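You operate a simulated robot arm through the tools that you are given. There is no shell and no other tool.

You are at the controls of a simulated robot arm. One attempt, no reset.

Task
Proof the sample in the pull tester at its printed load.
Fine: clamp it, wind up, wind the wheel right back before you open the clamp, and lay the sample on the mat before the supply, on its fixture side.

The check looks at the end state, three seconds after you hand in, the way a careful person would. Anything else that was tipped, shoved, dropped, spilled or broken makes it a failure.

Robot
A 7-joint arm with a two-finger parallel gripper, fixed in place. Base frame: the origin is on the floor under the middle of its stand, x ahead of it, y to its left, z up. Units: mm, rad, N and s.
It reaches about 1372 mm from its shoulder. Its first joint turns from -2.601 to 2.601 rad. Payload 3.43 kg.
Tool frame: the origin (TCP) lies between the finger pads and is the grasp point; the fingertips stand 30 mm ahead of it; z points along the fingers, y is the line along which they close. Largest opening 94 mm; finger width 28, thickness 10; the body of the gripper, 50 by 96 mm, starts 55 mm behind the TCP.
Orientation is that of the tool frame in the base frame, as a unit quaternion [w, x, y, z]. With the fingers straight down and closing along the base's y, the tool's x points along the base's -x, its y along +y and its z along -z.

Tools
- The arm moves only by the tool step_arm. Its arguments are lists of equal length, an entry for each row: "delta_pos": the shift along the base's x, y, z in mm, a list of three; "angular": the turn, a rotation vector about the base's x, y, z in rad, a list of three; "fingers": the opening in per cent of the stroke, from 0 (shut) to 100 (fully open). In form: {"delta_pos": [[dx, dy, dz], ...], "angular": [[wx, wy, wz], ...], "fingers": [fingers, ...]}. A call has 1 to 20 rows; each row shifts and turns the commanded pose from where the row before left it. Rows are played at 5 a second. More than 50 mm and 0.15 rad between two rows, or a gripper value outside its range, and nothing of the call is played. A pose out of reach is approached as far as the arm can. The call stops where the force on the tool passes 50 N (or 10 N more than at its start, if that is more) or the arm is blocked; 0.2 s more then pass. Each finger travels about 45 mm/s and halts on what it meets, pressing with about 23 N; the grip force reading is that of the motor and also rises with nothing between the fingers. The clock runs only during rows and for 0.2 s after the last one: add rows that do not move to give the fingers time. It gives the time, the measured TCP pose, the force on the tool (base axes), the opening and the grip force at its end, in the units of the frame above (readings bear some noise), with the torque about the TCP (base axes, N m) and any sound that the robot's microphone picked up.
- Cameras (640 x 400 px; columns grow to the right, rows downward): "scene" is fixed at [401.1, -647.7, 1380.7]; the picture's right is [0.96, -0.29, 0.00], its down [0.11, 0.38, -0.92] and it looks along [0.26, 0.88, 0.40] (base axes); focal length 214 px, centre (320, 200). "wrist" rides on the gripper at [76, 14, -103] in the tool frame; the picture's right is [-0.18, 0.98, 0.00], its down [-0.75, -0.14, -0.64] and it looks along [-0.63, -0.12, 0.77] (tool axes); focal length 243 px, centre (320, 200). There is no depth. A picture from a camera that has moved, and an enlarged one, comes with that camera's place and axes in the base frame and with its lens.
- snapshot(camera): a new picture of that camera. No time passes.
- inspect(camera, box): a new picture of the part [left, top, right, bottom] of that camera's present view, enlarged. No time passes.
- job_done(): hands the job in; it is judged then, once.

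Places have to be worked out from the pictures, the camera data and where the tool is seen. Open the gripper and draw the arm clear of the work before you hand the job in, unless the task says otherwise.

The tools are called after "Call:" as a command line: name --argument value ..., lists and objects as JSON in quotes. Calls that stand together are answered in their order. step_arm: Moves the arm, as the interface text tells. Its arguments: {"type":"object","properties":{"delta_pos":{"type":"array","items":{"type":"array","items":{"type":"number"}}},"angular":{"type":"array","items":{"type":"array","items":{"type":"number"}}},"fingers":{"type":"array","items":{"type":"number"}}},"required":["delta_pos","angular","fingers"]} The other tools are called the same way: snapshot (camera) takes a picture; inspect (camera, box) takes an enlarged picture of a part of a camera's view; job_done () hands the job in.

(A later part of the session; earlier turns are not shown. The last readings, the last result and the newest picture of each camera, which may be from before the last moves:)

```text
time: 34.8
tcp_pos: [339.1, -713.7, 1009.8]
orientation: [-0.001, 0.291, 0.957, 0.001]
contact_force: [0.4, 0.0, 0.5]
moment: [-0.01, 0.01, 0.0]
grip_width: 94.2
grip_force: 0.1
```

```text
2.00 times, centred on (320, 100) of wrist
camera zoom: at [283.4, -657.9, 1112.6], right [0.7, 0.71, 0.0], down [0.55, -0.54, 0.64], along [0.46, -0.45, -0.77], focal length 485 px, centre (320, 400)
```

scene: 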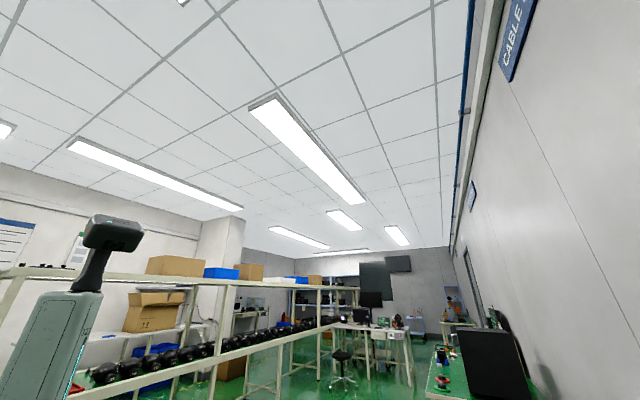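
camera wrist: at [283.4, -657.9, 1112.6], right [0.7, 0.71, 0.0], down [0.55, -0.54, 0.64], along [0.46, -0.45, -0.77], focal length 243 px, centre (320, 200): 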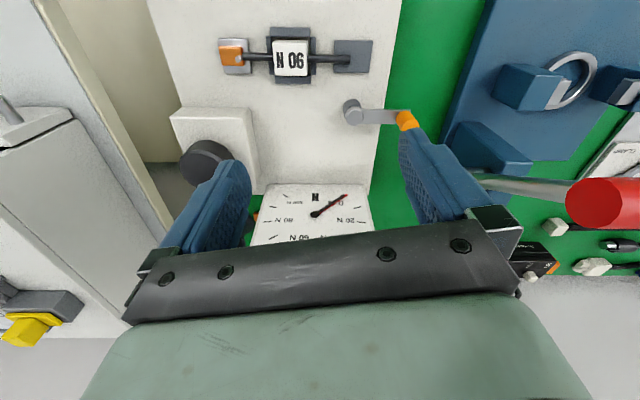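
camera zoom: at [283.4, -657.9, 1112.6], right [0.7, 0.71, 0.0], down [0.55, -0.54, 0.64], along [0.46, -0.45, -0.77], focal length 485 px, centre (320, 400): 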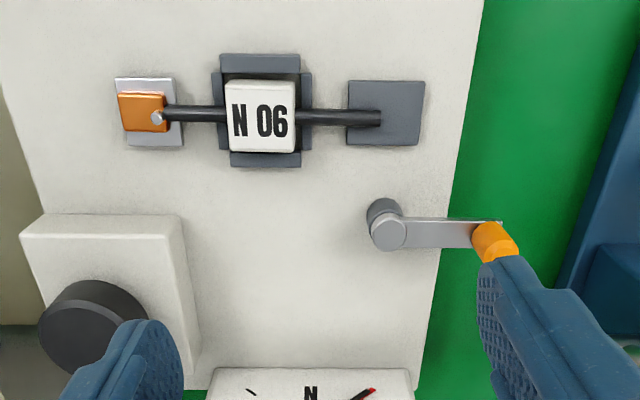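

I zoom in on the lever, the sample ends and the wheel for markings.

Call:
inspect --camera "wrist" --box '[300, 10, 460, 140]'

Call:
inspect --camera "wrist" --box '[200, 20, 360, 120]'

Call:
inspect --camera "wrist" --box '[150, 90, 390, 240]'

```text
3.08 times, centred on (380, 75) of wrist
camera zoom: at [283.4, -657.9, 1112.6], right [0.7, 0.71, 0.0], down [0.55, -0.54, 0.64], along [0.46, -0.45, -0.77], focal length 746 px, centre (135, 585)
```

zoom: 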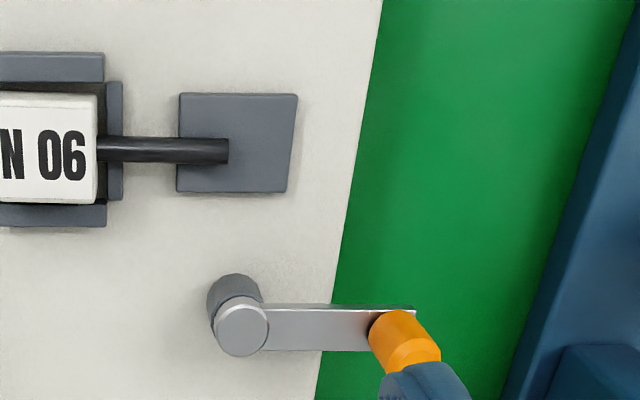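

```text
4.00 times, centred on (280, 70) of wrist
camera zoom: at [283.4, -657.9, 1112.6], right [0.7, 0.71, 0.0], down [0.55, -0.54, 0.64], along [0.46, -0.45, -0.77], focal length 970 px, centre (480, 720)
```

zoom: 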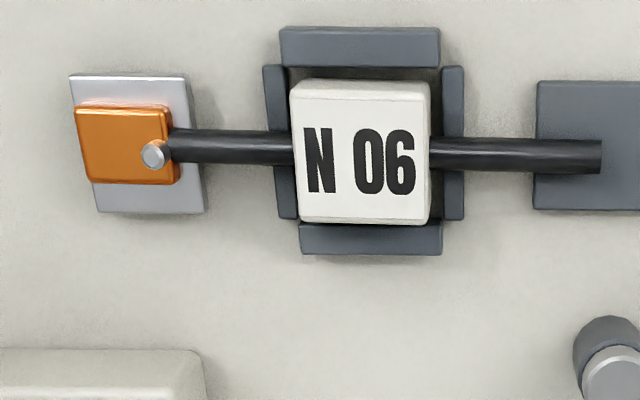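

```text
2.67 times, centred on (270, 165) of wrist
camera zoom: at [283.4, -657.9, 1112.6], right [0.7, 0.71, 0.0], down [0.55, -0.54, 0.64], along [0.46, -0.45, -0.77], focal length 647 px, centre (453, 293)
```

zoom: 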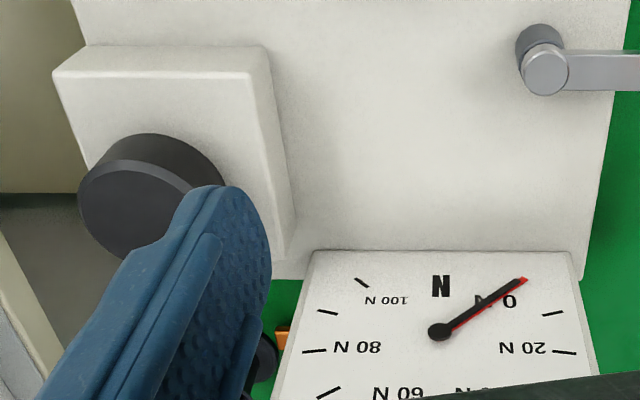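

The lever pivot top is at about (383,-701,844) and the sample body top at about (296,-718,807). The press's red knob stands tall at about (457,-607,1010), so I must keep clear of it. I move outward and a little to -y to see the wheel and dial properly.

Call:
step_arm --delta_pos '[[4, -17, 0], [4, -17, 0], [4, -17, 0], [4, -17, 0], [4, -17, 0], [4, -17, 0], [4, -17, 0], [0, 0, 0]]' --angular '[[0, 0, 0], [0, 0, 0], [0, 0, 0], [0, 0, 0], [0, 0, 0], [0, 0, 0], [0, 0, 0], [0, 0, 0]]' --fingers '[100, 100, 100, 100, 100, 100, 100, 100]'

Call:
snapshot --camera "wrist"

Call:
inspect --camera "wrist" --box '[160, 0, 480, 200]'

Call:
inspect --camera "wrist" --box '[160, 20, 320, 120]'

```text
time: 36.6
tcp_pos: [367.0, -830.5, 1008.7]
orientation: [-0.001, 0.293, 0.956, 0.001]
contact_force: [-1.1, -0.3, 0.1]
moment: [0.0, 0.01, 0.03]
grip_width: 94.0
grip_force: 0.0
```

```text
taken
camera wrist: at [310.8, -776.8, 1111.2], right [0.7, 0.71, 0.0], down [0.55, -0.54, 0.64], along [0.46, -0.45, -0.77], focal length 243 px, centre (320, 200)
```

wrist: 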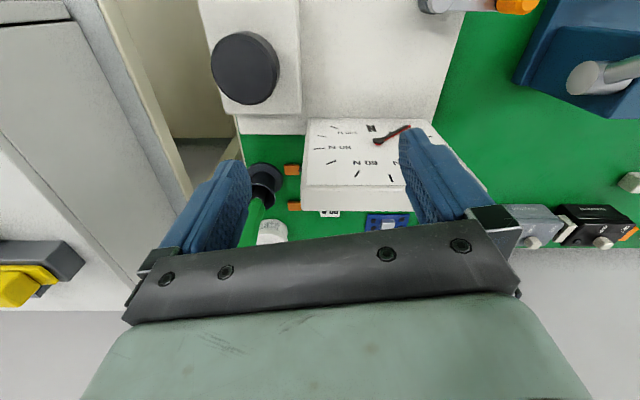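

```text
2.00 times, centred on (320, 100) of wrist
camera zoom: at [310.8, -776.8, 1111.2], right [0.7, 0.71, 0.0], down [0.55, -0.54, 0.64], along [0.46, -0.45, -0.77], focal length 485 px, centre (320, 400)
```

zoom: 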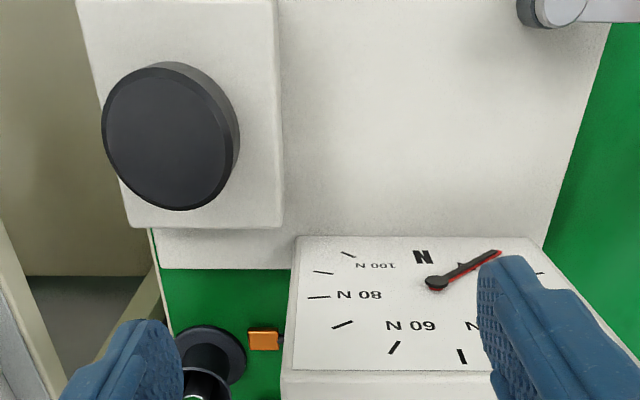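

```text
4.00 times, centred on (240, 70) of wrist
camera zoom: at [310.8, -776.8, 1111.2], right [0.7, 0.71, 0.0], down [0.55, -0.54, 0.64], along [0.46, -0.45, -0.77], focal length 970 px, centre (640, 720)
```

zoom: 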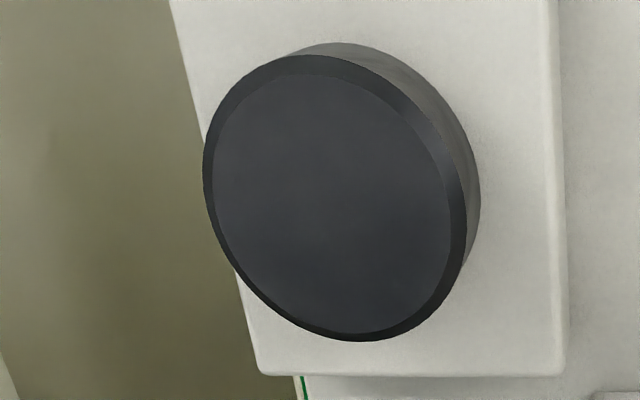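

The wheel is a plain knob with a vertical axis on a raised block; the dial reads 0–100 N with a black needle and a red tell-tale. I lower the arm to get a second viewing height for its exact position.

Call:
step_arm --delta_pos '[[-6, 0, -15], [-6, 0, -15], [-6, 0, -15], [-6, 0, -15], [-6, 0, -10], [0, 0, 0]]' --angular '[[0, 0, 0], [0, 0, 0], [0, 0, 0], [0, 0, 0], [0, 0, 0], [0, 0, 0]]' --fingers '[100, 100, 100, 100, 100, 100]'

Call:
inspect --camera "wrist" --box '[160, 0, 480, 200]'

Call:
snapshot --camera "wrist"

```text
time: 38.0
tcp_pos: [337.1, -831.5, 939.6]
orientation: [-0.002, 0.293, 0.956, 0.001]
contact_force: [0.3, -0.2, 0.7]
moment: [-0.01, -0.03, 0.0]
grip_width: 93.9
grip_force: 0.0
```

```text
2.00 times, centred on (320, 100) of wrist
camera zoom: at [281.6, -776.8, 1041.6], right [0.7, 0.71, 0.0], down [0.55, -0.54, 0.64], along [0.46, -0.45, -0.77], focal length 485 px, centre (320, 400)
```

zoom: 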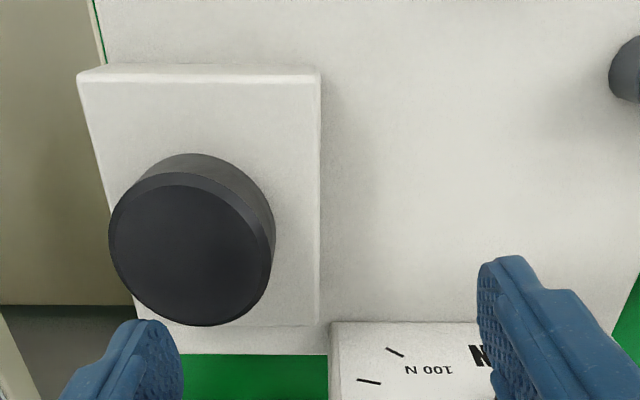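

```text
taken
camera wrist: at [281.6, -776.8, 1041.6], right [0.7, 0.71, 0.0], down [0.55, -0.54, 0.64], along [0.46, -0.45, -0.77], focal length 243 px, centre (320, 200)
```

wrist: 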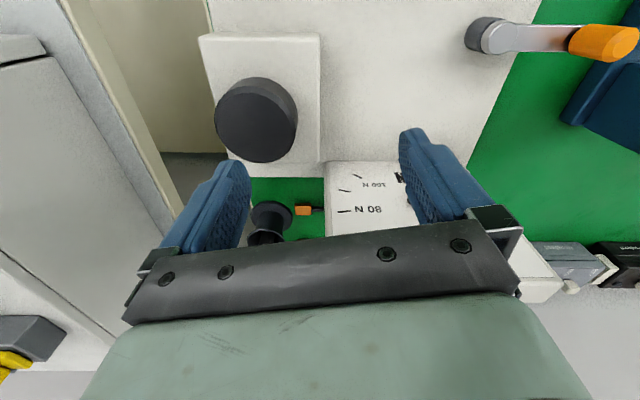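

Triangulating two heights: wheel centre ≈ (299,-860), top z ≈ 871, radius ≈ 29.5 mm; clamp-lever knob top ≈ (424,-661,868), 58 mm from its pivot. To grip the knob clear of the press lever I rise and turn the wrist so that the fingers close across the lever, with the camera looking toward +x+y.

Call:
step_arm --delta_pos '[[0, 10, 15], [0, 20, 15], [0, 20, 15], [0, 20, 15], [0, 20, 10], [0, 0, 0], [0, 0, 0], [0, 0, 0], [0, 0, 0], [0, 0, 0], [0, 0, 0], [0, 0, 0], [0, 0, 0], [0, 0, 0], [0, 0, 0], [0, 0, 0], [0, 0, 0], [0, 0, 0], [0, 0, 0]]' --angular '[[0, 0, 0], [0, 0, 0], [0, 0, 0], [0, 0, 0], [0, 0, 0], [0, 0, 0.106], [0, 0, 0.106], [0, 0, 0.106], [0, 0, 0.106], [0, 0, 0.106], [0, 0, 0.106], [0, 0, 0.106], [0, 0, 0.106], [0, 0, 0.106], [0, 0, 0.106], [0, 0, 0.106], [0, 0, 0.106], [0, 0, 0.106], [0, 0, 0]]' --fingers '[100, 100, 100, 100, 100, 100, 100, 100, 100, 100, 100, 100, 100, 100, 100, 100, 100, 100, 100]'

Call:
snapshot --camera "wrist"

Call:
inspect --camera "wrist" --box '[160, 0, 480, 200]'

```text
time: 42.0
tcp_pos: [337.5, -741.9, 1009.7]
orientation: [-0.002, -0.383, 0.924, 0.0]
contact_force: [-0.5, 0.3, 0.1]
moment: [0.03, 0.06, -0.01]
grip_width: 94.0
grip_force: 0.0
```

```text
taken
camera wrist: at [273.2, -783.9, 1112.5], right [-0.57, 0.82, 0.0], down [0.63, 0.43, 0.64], along [0.53, 0.36, -0.77], focal length 243 px, centre (320, 200)
```

wrist: 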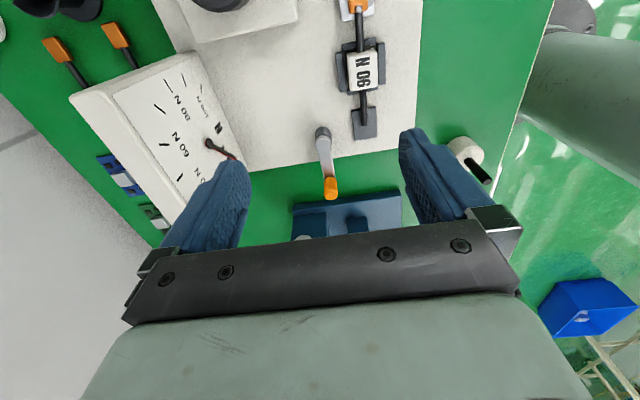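

```text
2.00 times, centred on (320, 100) of wrist
camera zoom: at [273.2, -783.9, 1112.5], right [-0.57, 0.82, 0.0], down [0.63, 0.43, 0.64], along [0.53, 0.36, -0.77], focal length 485 px, centre (320, 400)
```

zoom: 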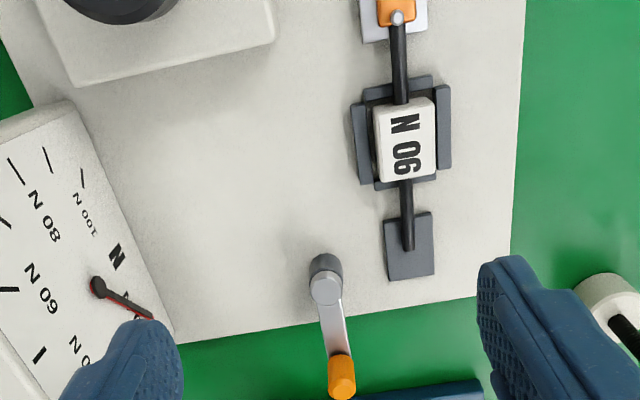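

The view confirms the lever (pivot ≈ (383,-703), knob ≈ (424,-662)) and the label "90 N" as read from the robot side. I approach above the knob, keeping a little to the -x-y side for clearance to the press lever.

Call:
step_arm --delta_pos '[[10.3, 9.5, -6], [10.3, 9.5, -6], [10.3, 9.5, -6], [10.3, 9.5, -6], [10.3, 9.5, -6], [10.3, 9.5, -6], [10.3, 9.5, -6], [10.3, 9.5, -6], [0, 0, 0]]' --angular '[[0, 0, 0], [0, 0, 0], [0, 0, 0], [0, 0, 0], [0, 0, 0], [0, 0, 0], [0, 0, 0], [0, 0, 0], [0, 0, 0]]' --fingers '[100, 100, 90, 80, 70, 60, 60, 60, 60]'

Call:
snapshot --camera "wrist"

Call:
inspect --camera "wrist" --box '[200, 0, 520, 200]'

```text
time: 44.0
tcp_pos: [419.7, -663.8, 961.1]
orientation: [-0.002, -0.382, 0.924, 0.0]
contact_force: [0.0, 0.8, 0.2]
moment: [0.02, 0.0, 0.0]
grip_width: 56.2
grip_force: 0.1
```

```text
taken
camera wrist: at [355.5, -707.3, 1063.2], right [-0.56, 0.83, 0.0], down [0.64, 0.43, 0.64], along [0.53, 0.36, -0.77], focal length 243 px, centre (320, 200)
```

wrist: 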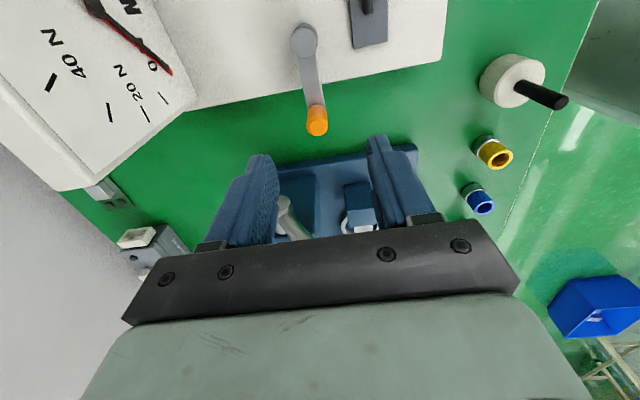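

```text
2.00 times, centred on (360, 100) of wrist
camera zoom: at [355.5, -707.3, 1063.2], right [-0.56, 0.83, 0.0], down [0.64, 0.43, 0.64], along [0.53, 0.36, -0.77], focal length 485 px, centre (240, 400)
```

zoom: 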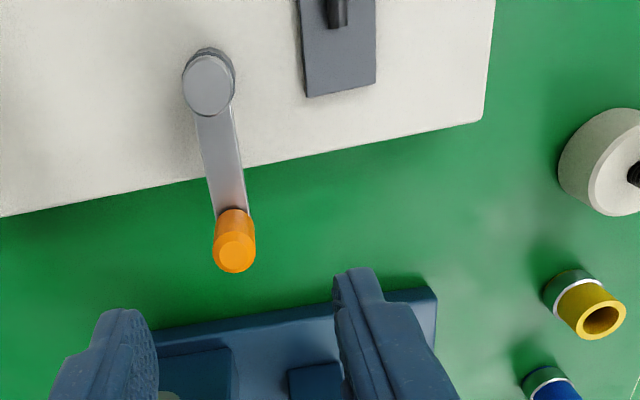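

The knob is re-measured at about (424.6,-662.3), top z ≈ 868, lined up with the fingers. I centre, descend to z ≈ 879 (tips above the lever arm), and close gently.

Call:
step_arm --delta_pos '[[1.7, -1.7, -14], [0, 0, -14], [0, 0, -14], [0, 0, -14], [0, 0, -14], [0, 0, -12], [0, 0, 0]]' --angular '[[0, 0, 0], [0, 0, 0], [0, 0, 0], [0, 0, 0], [0, 0, 0], [0, 0, 0], [0, 0, 0]]' --fingers '[60, 60, 60, 60, 60, 60, 60]'

Call:
snapshot --camera "wrist"

Call:
inspect --camera "wrist" --box '[200, 0, 520, 200]'

```text
time: 45.6
tcp_pos: [421.4, -667.3, 880.2]
orientation: [-0.002, -0.383, 0.924, 0.0]
contact_force: [-0.3, -1.0, -0.3]
moment: [0.0, 0.01, 0.0]
grip_width: 56.3
grip_force: 0.0
```

```text
taken
camera wrist: at [357.6, -709.9, 982.1], right [-0.56, 0.83, 0.0], down [0.64, 0.43, 0.64], along [0.53, 0.36, -0.77], focal length 243 px, centre (320, 200)
```

wrist: 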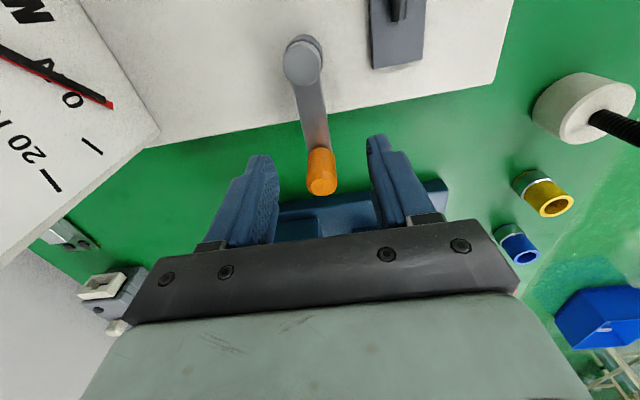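

```text
2.00 times, centred on (360, 100) of wrist
camera zoom: at [357.6, -709.9, 982.1], right [-0.56, 0.83, 0.0], down [0.64, 0.43, 0.64], along [0.53, 0.36, -0.77], focal length 485 px, centre (240, 400)
```

zoom: 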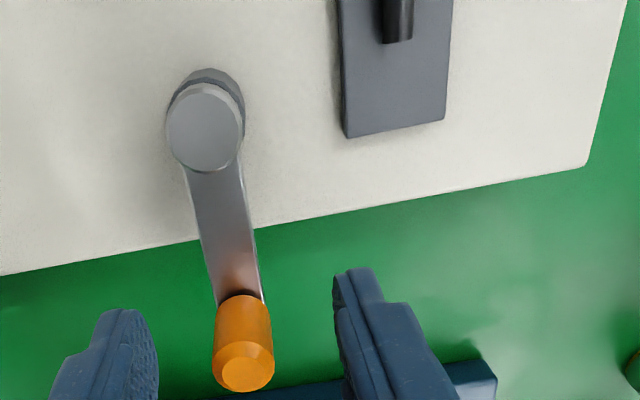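

The knob sits midway between the fingertips. I close on it.

Call:
step_arm --delta_pos '[[0, 0, 0], [0, 0, 0], [0, 0, 0], [0, 0, 0]]' --angular '[[0, 0, 0], [0, 0, 0], [0, 0, 0], [0, 0, 0]]' --fingers '[35, 0, 0, 0]'

Call:
inspect --camera "wrist" --box '[200, 0, 520, 200]'

```text
time: 46.6
tcp_pos: [421.5, -667.3, 880.7]
orientation: [-0.002, -0.382, 0.924, 0.0]
contact_force: [-1.9, 2.2, -1.5]
moment: [-0.36, -0.34, -0.01]
grip_width: 17.2
grip_force: 43.1
```

```text
2.00 times, centred on (360, 100) of wrist
camera zoom: at [357.4, -709.8, 982.2], right [-0.56, 0.83, 0.0], down [0.64, 0.43, 0.64], along [0.53, 0.36, -0.77], focal length 485 px, centre (240, 400)
```

zoom: 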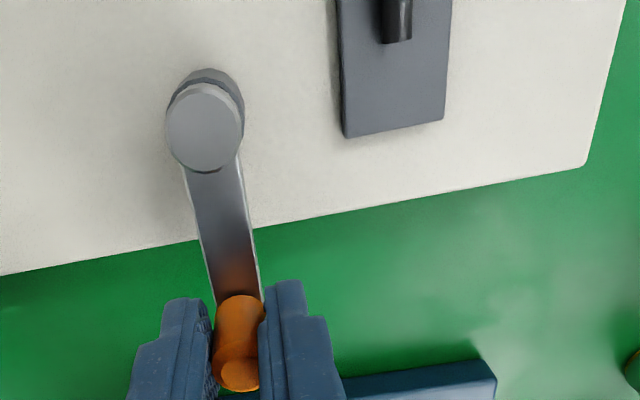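

The knob is held (17 mm). I try a small swing of the lever about its pivot, counter-clockwise (toward the wire-end pad), watching the force.

Call:
step_arm --delta_pos '[[-1.85, 1.88, 0], [-1.95, 1.8, 0], [0, 0, 0]]' --angular '[[0, 0, 0.05], [0, 0, 0.05], [0, 0, 0]]' --fingers '[0, 0, 0]'

Call:
inspect --camera "wrist" --box '[200, 0, 520, 200]'

```text
time: 47.4
tcp_pos: [417.7, -664.9, 880.7]
orientation: [-0.003, -0.428, 0.904, -0.001]
contact_force: [0.3, 0.5, 7.7]
moment: [-0.29, -0.52, 0.07]
grip_width: 17.1
grip_force: 45.0
```

```text
2.00 times, centred on (360, 100) of wrist
camera zoom: at [358.4, -712.5, 982.2], right [-0.64, 0.76, 0.0], down [0.59, 0.5, 0.64], along [0.49, 0.41, -0.77], focal length 485 px, centre (240, 400)
```

zoom: 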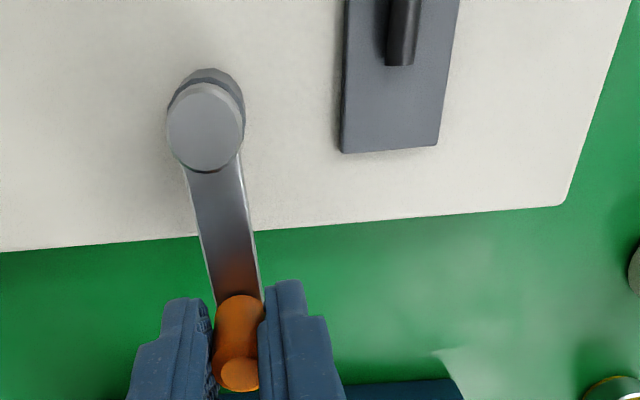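

The lever swings freely counter-clockwise. I carry on around the arc.

Call:
step_arm --delta_pos '[[-4.12, 3.31, 0], [-4.41, 2.87, 0], [-4.66, 2.41, 0], [-4.89, 1.93, 0], [-5.06, 1.44, 0], [0, 0, 0]]' --angular '[[0, 0, 0.1], [0, 0, 0.1], [0, 0, 0.1], [0, 0, 0.1], [0, 0, 0.1], [0, 0, 0]]' --fingers '[0, 0, 0, 0, 0, 0]'

Call:
snapshot --camera "wrist"

Call:
inspect --camera "wrist" --box '[200, 0, 520, 200]'

```text
time: 48.8
tcp_pos: [394.4, -653.0, 879.6]
orientation: [-0.004, -0.638, 0.77, -0.003]
contact_force: [-0.3, -18.3, 2.4]
moment: [-0.58, -0.56, 0.14]
grip_width: 17.0
grip_force: 45.0
```

```text
taken
camera wrist: at [365.4, -723.4, 982.3], right [-0.93, 0.36, 0.0], down [0.28, 0.72, 0.64], along [0.23, 0.59, -0.77], focal length 243 px, centre (320, 200)
```

wrist: 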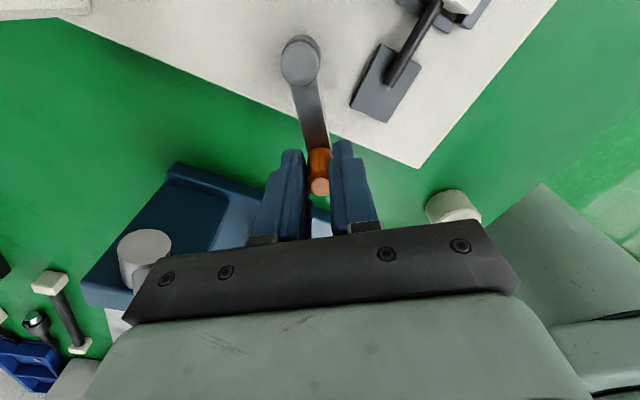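

```text
2.00 times, centred on (360, 100) of wrist
camera zoom: at [365.4, -723.4, 982.3], right [-0.93, 0.36, 0.0], down [0.28, 0.72, 0.64], along [0.23, 0.59, -0.77], focal length 485 px, centre (240, 400)
```

zoom: 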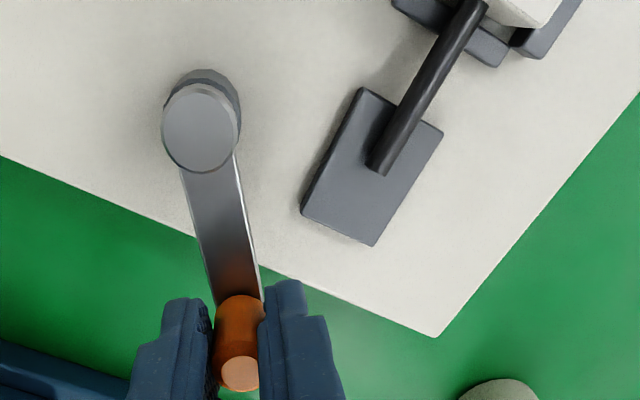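

The lever follows; an 18 N radial pull says my arc radius is about 1 mm too large, so I correct for it and continue.

Call:
step_arm --delta_pos '[[-5.1, -0.4, 0], [-5.17, 0.1, 0], [-5.16, -0.3, 0], [-5.1, -0.8, 0], [0, 0, 0]]' --angular '[[0, 0, 0.1], [0, 0, 0.1], [0, 0, 0.1], [0, 0, 0.1], [0, 0, 0]]' --fingers '[0, 0, 0, 0, 0]'

Call:
snapshot --camera "wrist"

Call:
inspect --camera "wrist" --box '[200, 0, 520, 200]'

```text
time: 50.0
tcp_pos: [372.4, -653.4, 879.5]
orientation: [0.002, 0.779, -0.628, 0.001]
contact_force: [3.1, -10.8, 3.1]
moment: [0.0, -0.65, 0.02]
grip_width: 17.2
grip_force: 45.4
```

```text
taken
camera wrist: at [375.0, -729.6, 982.1], right [-1.0, -0.03, 0.0], down [-0.02, 0.77, 0.64], along [-0.02, 0.64, -0.77], focal length 243 px, centre (320, 200)
```

wrist: 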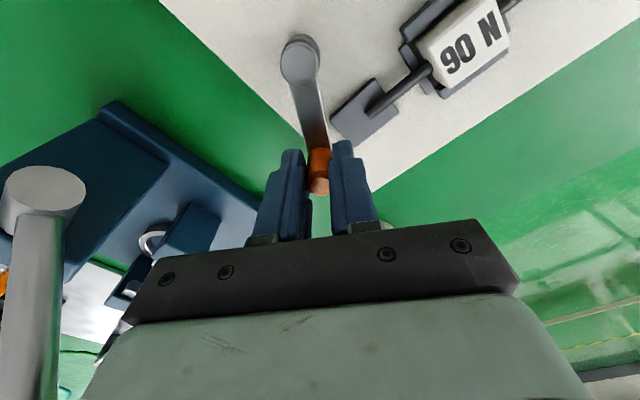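

```text
2.00 times, centred on (360, 100) of wrist
camera zoom: at [375.0, -729.6, 982.1], right [-1.0, -0.03, 0.0], down [-0.02, 0.77, 0.64], along [-0.02, 0.64, -0.77], focal length 485 px, centre (240, 400)
```

zoom: 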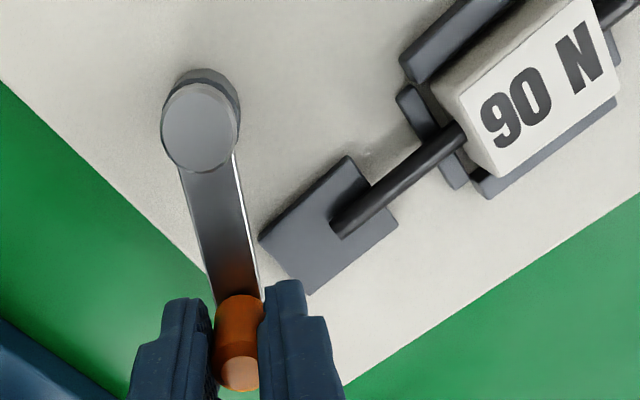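

The sample's label reads "90 N" clearly. The lever is about 57° round, and I continue toward the pad.

Call:
step_arm --delta_pos '[[-5.0, -2.0, 0], [-4.9, -1.95, 0], [-4.68, -2.42, 0], [-4.42, -2.88, 0], [0, 0, 0]]' --angular '[[0, 0, 0.1], [0, 0, 0.1], [0, 0, 0.1], [0, 0, 0.1], [0, 0, 0]]' --fingers '[0, 0, 0, 0, 0]'

Call:
snapshot --camera "wrist"

Call:
inspect --camera "wrist" --box '[200, 0, 520, 200]'

```text
time: 51.2
tcp_pos: [369.0, -655.8, 880.5]
orientation: [0.001, 0.809, -0.588, 0.0]
contact_force: [-4.1, 5.9, -0.6]
moment: [0.35, -0.43, -0.1]
grip_width: 17.2
grip_force: 45.0
out of reach, approached as far as the arm can: row 2, 3, 4
```

```text
taken
camera wrist: at [378.1, -730.6, 982.0], right [-0.99, -0.13, 0.0], down [-0.1, 0.76, 0.64], along [-0.08, 0.63, -0.77], focal length 243 px, centre (320, 200)
```

wrist: 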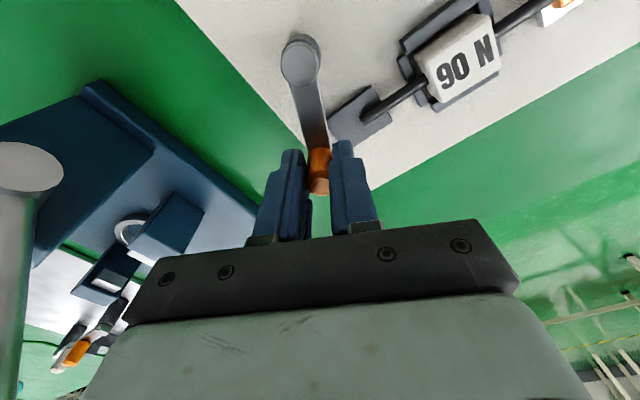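

```text
2.00 times, centred on (360, 100) of wrist
camera zoom: at [378.1, -730.6, 982.0], right [-0.99, -0.13, 0.0], down [-0.1, 0.76, 0.64], along [-0.08, 0.63, -0.77], focal length 485 px, centre (240, 400)
```

zoom: 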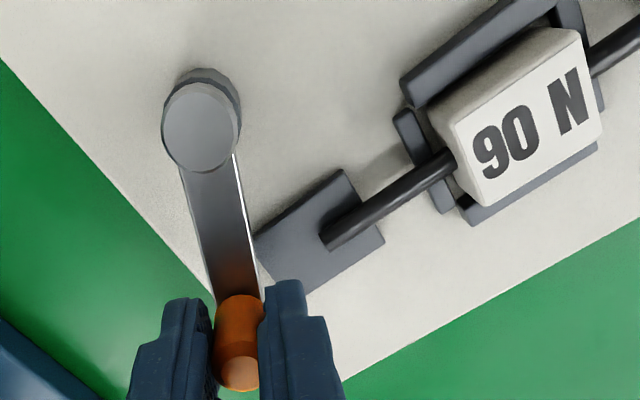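

The wrist reached its turning limit, so I go on along the arc without turning the tool; the knob can pivot between the fingers.

Call:
step_arm --delta_pos '[[-5.4, -1.98, 0], [-5.17, -2.52, 0], [-4.89, -3.02, 0], [0, 0, 0]]' --angular '[[0, 0, 0], [0, 0, 0], [0, 0, 0], [0, 0, 0]]' --fingers '[0, 0, 0, 0]'

Call:
inspect --camera "wrist" --box '[200, 0, 520, 200]'

```text
time: 52.2
tcp_pos: [357.4, -661.9, 879.5]
orientation: [0.002, 0.806, -0.592, 0.0]
contact_force: [6.6, 8.2, -3.1]
moment: [0.38, -0.36, 0.41]
grip_width: 17.2
grip_force: 45.3
out of reach, approached as far as the arm can: row 3
```

```text
2.00 times, centred on (360, 100) of wrist
camera zoom: at [365.8, -736.5, 982.3], right [-0.99, -0.12, 0.0], down [-0.09, 0.76, 0.64], along [-0.08, 0.63, -0.77], focal length 485 px, centre (240, 400)
```

zoom: 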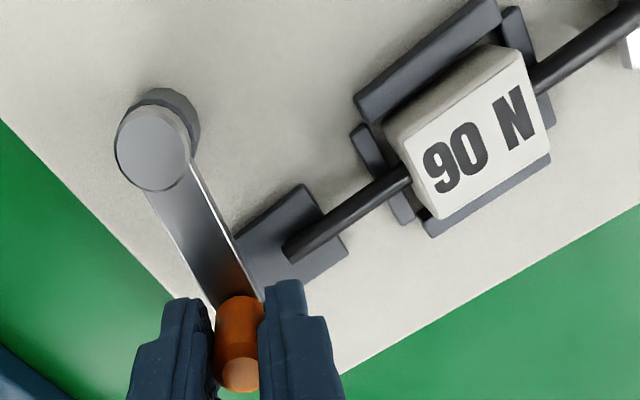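

Still moving freely. I continue along the arc while turning the tool slightly back to stay within the wrist range.

Call:
step_arm --delta_pos '[[-5.45, -2.6, 0], [-4.72, -3.68, 0], [-4.36, -4.1, 0], [0, 0, 0]]' --angular '[[0, 0, -0.05], [0, 0, -0.05], [0, 0, -0.05], [0, 0, 0]]' --fingers '[0, 0, 0, 0]'

Call:
inspect --camera "wrist" --box '[200, 0, 520, 200]'

```text
time: 53.2
tcp_pos: [346.2, -669.3, 880.4]
orientation: [-0.003, 0.763, -0.646, 0.003]
contact_force: [32.0, 27.7, -2.5]
moment: [-0.12, -0.09, 0.29]
grip_width: 17.5
grip_force: 45.1
```

```text
2.00 times, centred on (360, 100) of wrist
camera zoom: at [343.5, -745.6, 982.2], right [-1.0, 0.02, -0.01], down [0.01, 0.77, 0.64], along [0.02, 0.64, -0.77], focal length 485 px, centre (240, 400)
```

zoom: 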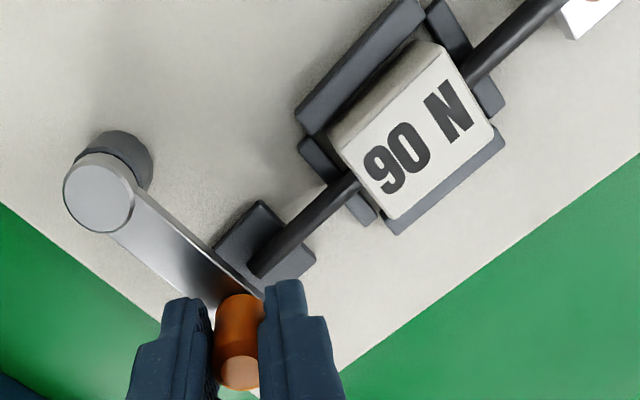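

A firm reaction of 42 N against the motion after 90° of swing: the lever has reached its end stop. I relieve the push and release the knob.

Call:
step_arm --delta_pos '[[1.5, 1.3, 0], [1.4, 1.2, 0], [0, 0, 0], [0, 0, 0], [0, 0, 0]]' --angular '[[0, 0, 0], [0, 0, 0], [0, 0, 0], [0, 0, 0], [0, 0, 0]]' --fingers '[0, 0, 20, 45, 60]'

Call:
snapshot --camera "wrist"

Call:
inspect --camera "wrist" --box '[200, 0, 520, 200]'

```text
time: 54.4
tcp_pos: [345.3, -669.4, 880.4]
orientation: [0.001, 0.763, -0.646, 0.002]
contact_force: [0.6, 0.0, 1.2]
moment: [0.0, -0.03, 0.02]
grip_width: 56.5
grip_force: 0.0
```

```text
taken
camera wrist: at [343.4, -745.5, 982.4], right [-1.0, 0.02, 0.0], down [0.02, 0.77, 0.64], along [0.01, 0.64, -0.77], focal length 243 px, centre (320, 200)
```

wrist: 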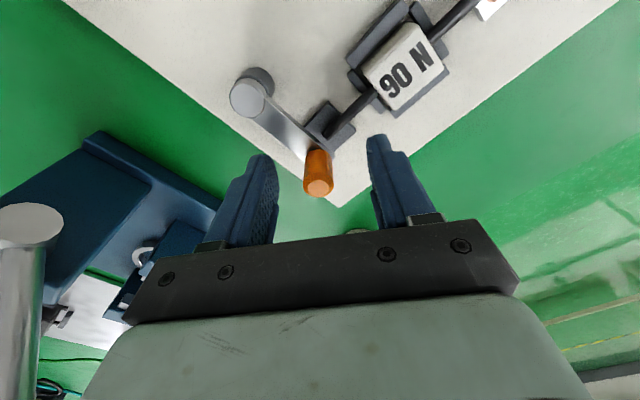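

```text
2.00 times, centred on (360, 100) of wrist
camera zoom: at [343.4, -745.5, 982.4], right [-1.0, 0.02, 0.0], down [0.02, 0.77, 0.64], along [0.01, 0.64, -0.77], focal length 485 px, centre (240, 400)
```

zoom: 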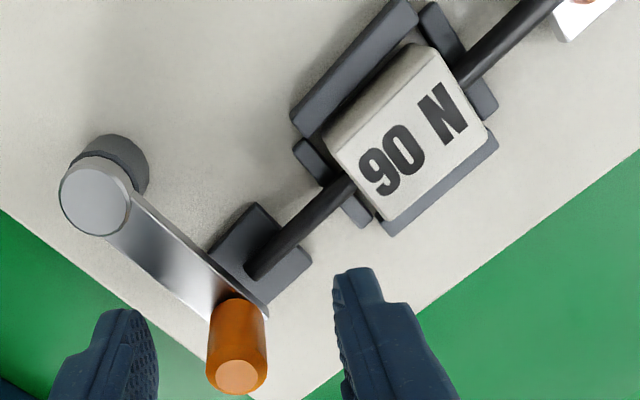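

Released; the lever lies across the pad side now. I rise and turn back toward a view of the wheel and dial.

Call:
step_arm --delta_pos '[[0, 0, 20], [0, 0, 20], [0, 0, 20], [0, 0, 20], [0, 0, 20], [0, 0, 20], [0, 0, 0]]' --angular '[[0, 0, 0], [0, 0, 0], [0, 0, 0], [0, 0, 0], [0, 0, 0], [0, 0, 0], [0, 0, 0]]' --fingers '[60, 60, 60, 80, 100, 100, 100]'

Call:
snapshot --camera "wrist"

Call:
inspect --camera "wrist" --box '[160, 0, 480, 200]'

```text
time: 56.0
tcp_pos: [346.6, -668.3, 1001.5]
orientation: [0.001, 0.763, -0.646, 0.001]
contact_force: [0.0, 0.1, -0.1]
moment: [-0.01, -0.02, 0.0]
grip_width: 94.0
grip_force: 0.1
```

```text
taken
camera wrist: at [344.1, -745.7, 1104.0], right [-1.0, 0.02, 0.0], down [0.02, 0.77, 0.64], along [0.01, 0.64, -0.77], focal length 243 px, centre (320, 200)
```

wrist: 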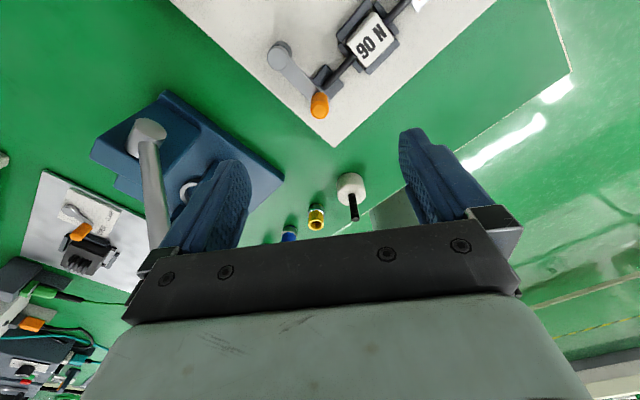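

```text
2.00 times, centred on (320, 100) of wrist
camera zoom: at [344.1, -745.7, 1104.0], right [-1.0, 0.02, 0.0], down [0.02, 0.77, 0.64], along [0.01, 0.64, -0.77], focal length 485 px, centre (320, 400)
```

zoom: 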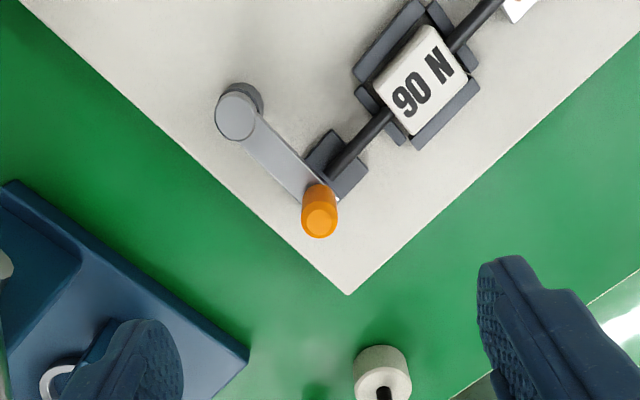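

The lever points over the pad as intended. Now I move above the wheel at (299,-860), turning the tool so that the dial will stay visible at the side of the picture.

Call:
step_arm --delta_pos '[[-2, -8, 0], [-2, -8, 0], [-2, -8, 0], [-2, -8, 0], [-2, -8, 0], [-2, -8, 0], [-2, -8, 0], [-2, -8, 0], [-2, -8, 0], [-2, -8, 0], [-2, -8, 0], [-2, -8, 0], [-2, -8, 0], [-2, -8, 0], [-2, -8, 0], [-2, -8, 0], [-2, -8, 0], [-2, -8, 0]]' --angular '[[0, 0, -0.12], [0, 0, -0.12], [0, 0, -0.12], [0, 0, -0.12], [0, 0, -0.12], [0, 0, -0.12], [0, 0, -0.12], [0, 0, -0.12], [0, 0, -0.12], [0, 0, -0.12], [0, 0, -0.12], [0, 0, -0.12], [0, 0, -0.12], [0, 0, -0.12], [0, 0, -0.12], [0, 0, -0.12], [0, 0, -0.12], [0, 0, -0.12]]' --fingers '[100, 100, 100, 100, 100, 100, 100, 100, 100, 100, 100, 100, 100, 100, 100, 100, 100, 100]'

```text
time: 59.8
tcp_pos: [309.2, -813.7, 999.7]
orientation: [-0.001, 0.213, 0.977, 0.001]
contact_force: [0.3, -0.5, 1.1]
moment: [0.02, -0.01, 0.03]
grip_width: 94.3
grip_force: 0.0
```

Good so far. I finish the approach to above the wheel and look.

Call:
step_arm --delta_pos '[[-1.7, -7.8, -6], [-1.7, -7.8, -6], [-1.7, -7.8, -6], [-1.7, -7.8, -6], [-1.7, -7.8, -6], [-1.7, -7.8, -6], [0, 0, 0]]' --angular '[[0, 0, -0.12], [0, 0, -0.12], [0, 0, -0.12], [0, 0, -0.12], [0, 0, -0.12], [0, 0, -0.12], [0, 0, 0]]' --fingers '[100, 100, 100, 100, 100, 100, 100]'

Call:
snapshot --camera "wrist"

Call:
inspect --camera "wrist" --box '[160, 0, 480, 200]'

Call:
inspect --camera "wrist" --box '[400, 40, 640, 190]'

```text
time: 61.4
tcp_pos: [299.4, -860.2, 964.3]
orientation: [-0.001, 0.543, 0.84, 0.002]
contact_force: [0.3, 0.2, 0.7]
moment: [0.0, -0.02, -0.01]
grip_width: 94.1
grip_force: 0.0
```

```text
taken
camera wrist: at [281.4, -783.4, 1065.8], right [0.97, 0.23, 0.0], down [0.18, -0.75, 0.64], along [0.15, -0.62, -0.77], focal length 243 px, centre (320, 200)
```

wrist: 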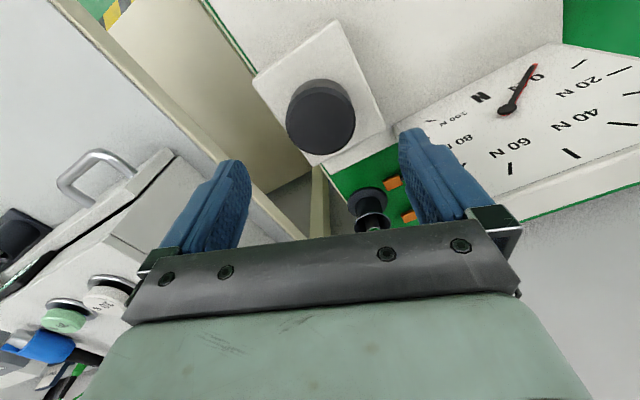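

```text
2.00 times, centred on (320, 100) of wrist
camera zoom: at [281.4, -783.4, 1065.8], right [0.97, 0.23, 0.0], down [0.18, -0.75, 0.64], along [0.15, -0.62, -0.77], focal length 485 px, centre (320, 400)
```

zoom: 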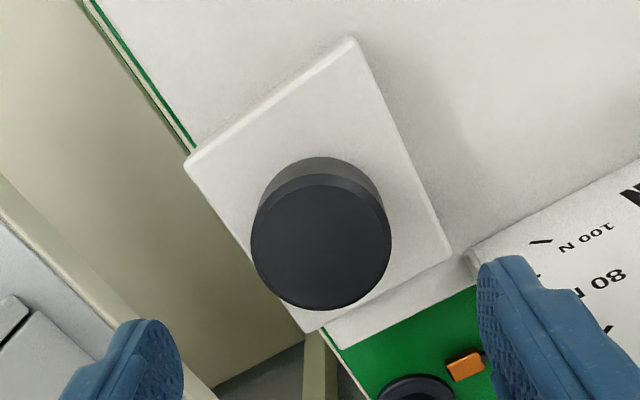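

```text
2.67 times, centred on (520, 115) of wrist
camera zoom: at [281.4, -783.4, 1065.8], right [0.97, 0.23, 0.0], down [0.18, -0.75, 0.64], along [0.15, -0.62, -0.77], focal length 647 px, centre (-213, 427)
```

zoom: 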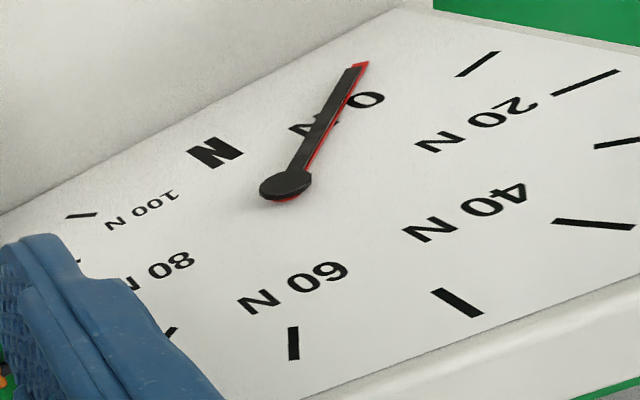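

The dial needle at 0 is well visible, and the wheel centre re-measures at (299.3,-859.3). I descend around the wheel with open fingers to z ≈ 885.

Call:
step_arm --delta_pos '[[0, 0.9, -14], [0, 0, -14], [0, 0, -14], [0, 0, -14], [0, 0, -14], [0, 0, -9], [0, 0, 0]]' --angular '[[0, 0, 0], [0, 0, 0], [0, 0, 0], [0, 0, 0], [0, 0, 0], [0, 0, 0], [0, 0, 0]]' --fingers '[100, 100, 100, 100, 100, 100, 100]'

Call:
snapshot --camera "wrist"

Call:
inspect --camera "wrist" --box '[160, 40, 480, 240]'

```text
time: 63.0
tcp_pos: [300.2, -858.4, 885.0]
orientation: [-0.001, 0.542, 0.84, 0.002]
contact_force: [0.2, -0.5, 0.1]
moment: [0.02, 0.01, -0.01]
grip_width: 93.9
grip_force: 0.0
```

```text
taken
camera wrist: at [280.7, -782.6, 986.9], right [0.97, 0.24, 0.0], down [0.18, -0.75, 0.64], along [0.15, -0.62, -0.77], focal length 243 px, centre (320, 200)
```

wrist: 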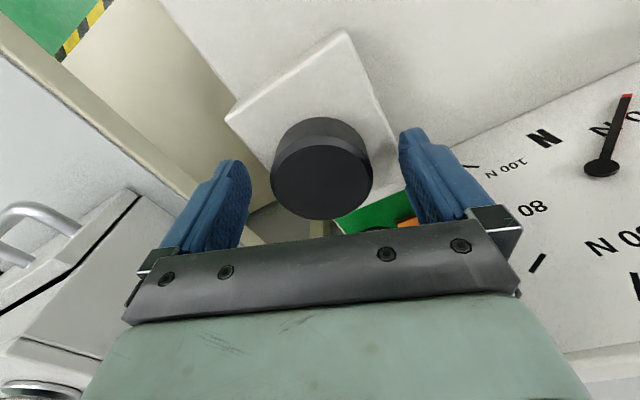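

```text
2.00 times, centred on (320, 140) of wrist
camera zoom: at [280.7, -782.6, 986.9], right [0.97, 0.24, 0.0], down [0.18, -0.75, 0.64], along [0.15, -0.62, -0.77], focal length 485 px, centre (320, 320)
```

zoom: 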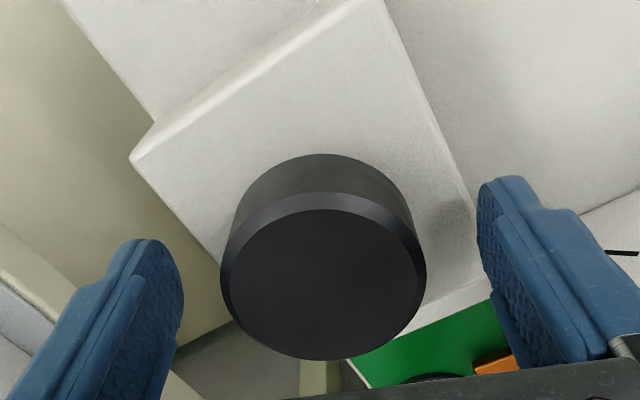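

The block top is at z ≈ 838 and the wheel spans about 838–871, with radius ≈ 30. I lower 6 mm more and close on the wheel.

Call:
step_arm --delta_pos '[[-0.5, -1.2, -6], [0, 0, 0], [0, 0, 0], [0, 0, 0], [0, 0, 0]]' --angular '[[0, 0, 0], [0, 0, 0], [0, 0, 0], [0, 0, 0], [0, 0, 0]]' --fingers '[100, 75, 50, 40, 40]'

Call:
snapshot --camera "wrist"

```text
time: 64.2
tcp_pos: [300.0, -857.8, 877.8]
orientation: [-0.001, 0.542, 0.84, 0.002]
contact_force: [15.4, 6.2, -2.6]
moment: [-0.02, -0.04, -0.02]
grip_width: 56.6
grip_force: 43.7
```

```text
taken
camera wrist: at [281.1, -782.9, 980.8], right [0.97, 0.24, 0.0], down [0.18, -0.75, 0.64], along [0.15, -0.62, -0.77], focal length 243 px, centre (320, 200)
```

wrist: 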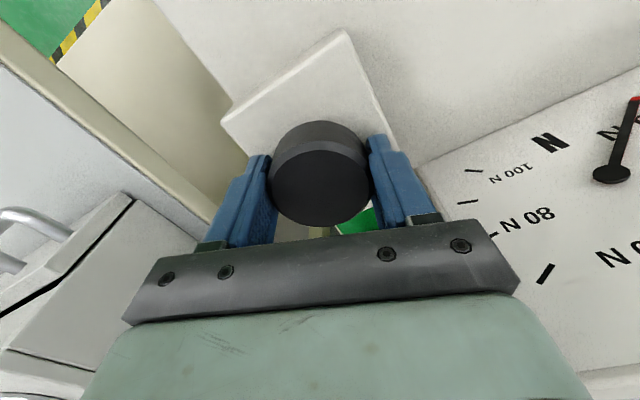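

The wheel is gripped at 56.6 mm. I centre the side force away and try a small clockwise turn, watching the torque and the dial.

Call:
step_arm --delta_pos '[[1.0, 0.4, 0], [0, 0, 0], [0, 0, 0], [0, 0, 0]]' --angular '[[0, 0, 0], [0, 0, -0.06], [0, 0, -0.06], [0, 0, 0]]' --fingers '[0, 0, 0, 0]'

Call:
snapshot --camera "wrist"

```text
time: 65.2
tcp_pos: [300.3, -859.6, 878.9]
orientation: [-0.002, 0.593, 0.805, 0.002]
contact_force: [8.2, 11.0, -1.5]
moment: [0.21, -0.62, 0.02]
grip_width: 56.2
grip_force: 45.7
```

```text
taken
camera wrist: at [290.7, -781.2, 980.9], right [0.99, 0.12, 0.0], down [0.09, -0.76, 0.64], along [0.08, -0.63, -0.77], focal length 243 px, centre (320, 200)
```

wrist: 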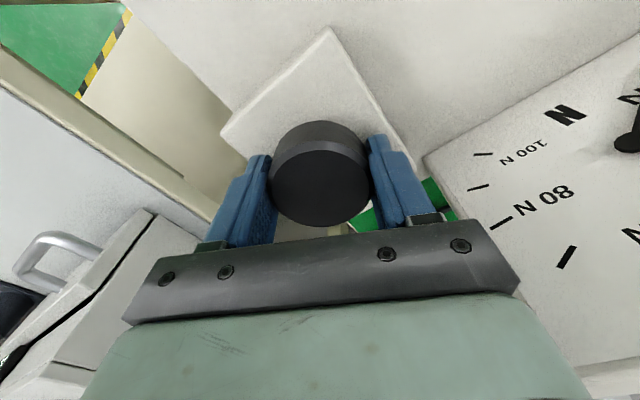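

The wheel turns with almost no torque clockwise. I turn it further clockwise and watch for load.

Call:
step_arm --delta_pos '[[0, 0, 0], [0, 0, 0], [0, 0, 0], [0, 0, 0], [0, 0, 0]]' --angular '[[0, 0, -0.1], [0, 0, -0.1], [0, 0, -0.1], [0, 0, -0.1], [0, 0, 0]]' --fingers '[0, 0, 0, 0, 0]'

Call:
snapshot --camera "wrist"

```text
time: 66.4
tcp_pos: [300.4, -858.3, 880.0]
orientation: [-0.001, 0.741, 0.671, 0.003]
contact_force: [9.8, 14.8, -1.0]
moment: [0.6, 0.37, 0.0]
grip_width: 56.2
grip_force: 45.3
```

```text
taken
camera wrist: at [321.4, -783.6, 980.9], right [0.96, -0.28, 0.0], down [-0.22, -0.74, 0.64], along [-0.18, -0.61, -0.77], focal length 243 px, centre (320, 200)
```

wrist: 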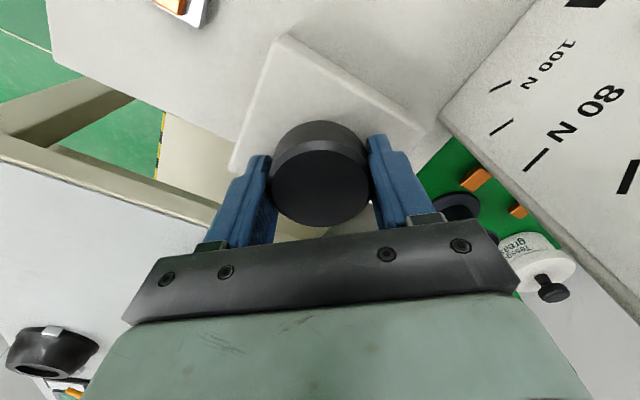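

The torque remains near zero and the needle isn't in the visible part. I open the fingers, turn the hand back counter-clockwise around the wheel, and read the dial.

Call:
step_arm --delta_pos '[[0, 0, 0], [0, 0, 0], [0, 0, 0], [0, 0, 0], [0, 0, 0], [0, 0, 0], [0, 0, 0], [0, 0, 0], [0, 0, 0], [0, 0, 0], [0, 0, 0], [0, 0, 0], [0, 0, 0]]' --angular '[[0, 0, 0], [0, 0, 0], [0, 0, 0.1], [0, 0, 0.12], [0, 0, 0.12], [0, 0, 0.12], [0, 0, 0.12], [0, 0, 0.12], [0, 0, 0.12], [0, 0, 0.12], [0, 0, 0.12], [0, 0, 0.12], [0, 0, 0]]' --fingers '[60, 95, 95, 95, 95, 95, 95, 95, 95, 95, 95, 95, 95]'

Call:
snapshot --camera "wrist"

Call:
inspect --camera "wrist" --box '[400, 40, 640, 240]'

```text
time: 69.2
tcp_pos: [300.3, -860.0, 879.2]
orientation: [-0.001, 0.24, 0.971, 0.002]
contact_force: [0.1, -0.1, -0.1]
moment: [-0.04, -0.03, 0.02]
grip_width: 89.1
grip_force: 0.2
```

```text
taken
camera wrist: at [239.4, -811.1, 981.3], right [0.62, 0.78, 0.0], down [0.6, -0.48, 0.64], along [0.5, -0.4, -0.77], focal length 243 px, centre (320, 200)
```

wrist: 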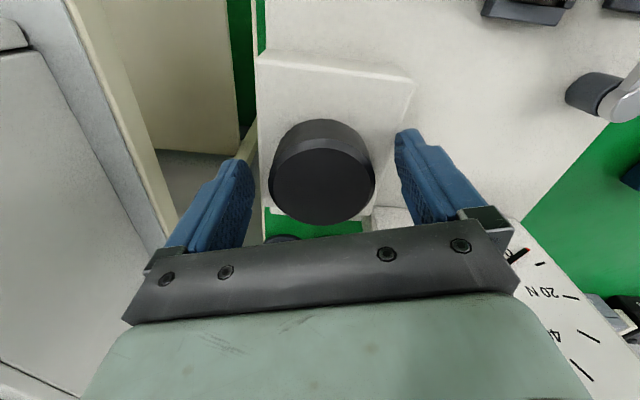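

```text
2.00 times, centred on (520, 140) of wrist
camera zoom: at [239.4, -811.1, 981.3], right [0.62, 0.78, 0.0], down [0.6, -0.48, 0.64], along [0.5, -0.4, -0.77], focal length 485 px, centre (-80, 320)
```

zoom: 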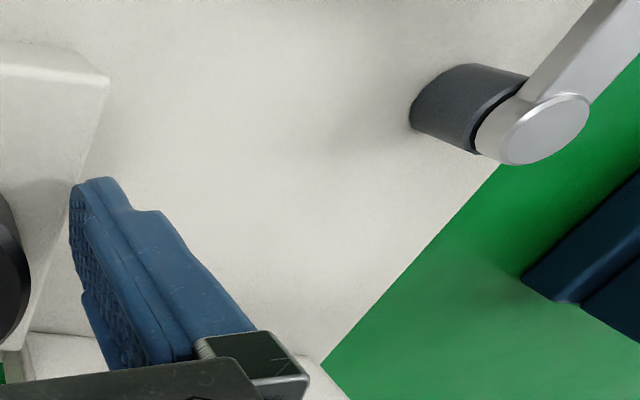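

The dial is mostly hidden from here; I zoom in on what is visible of the needle tip.

Call:
inspect --camera "wrist" --box '[490, 220, 640, 380]'

```text
2.50 times, centred on (565, 300) of wrist
camera zoom: at [239.4, -811.1, 981.3], right [0.62, 0.78, 0.0], down [0.6, -0.48, 0.64], along [0.5, -0.4, -0.77], focal length 606 px, centre (-292, -50)
```

zoom: 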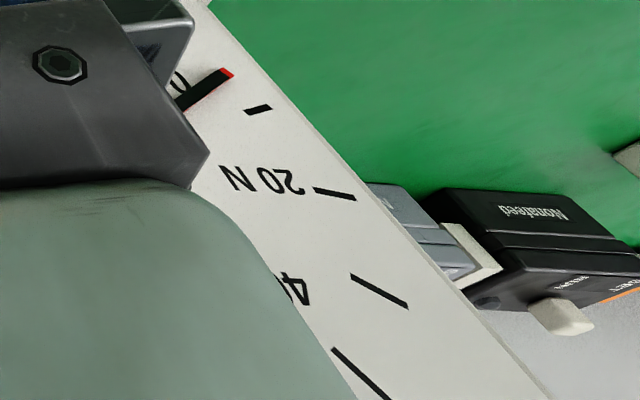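

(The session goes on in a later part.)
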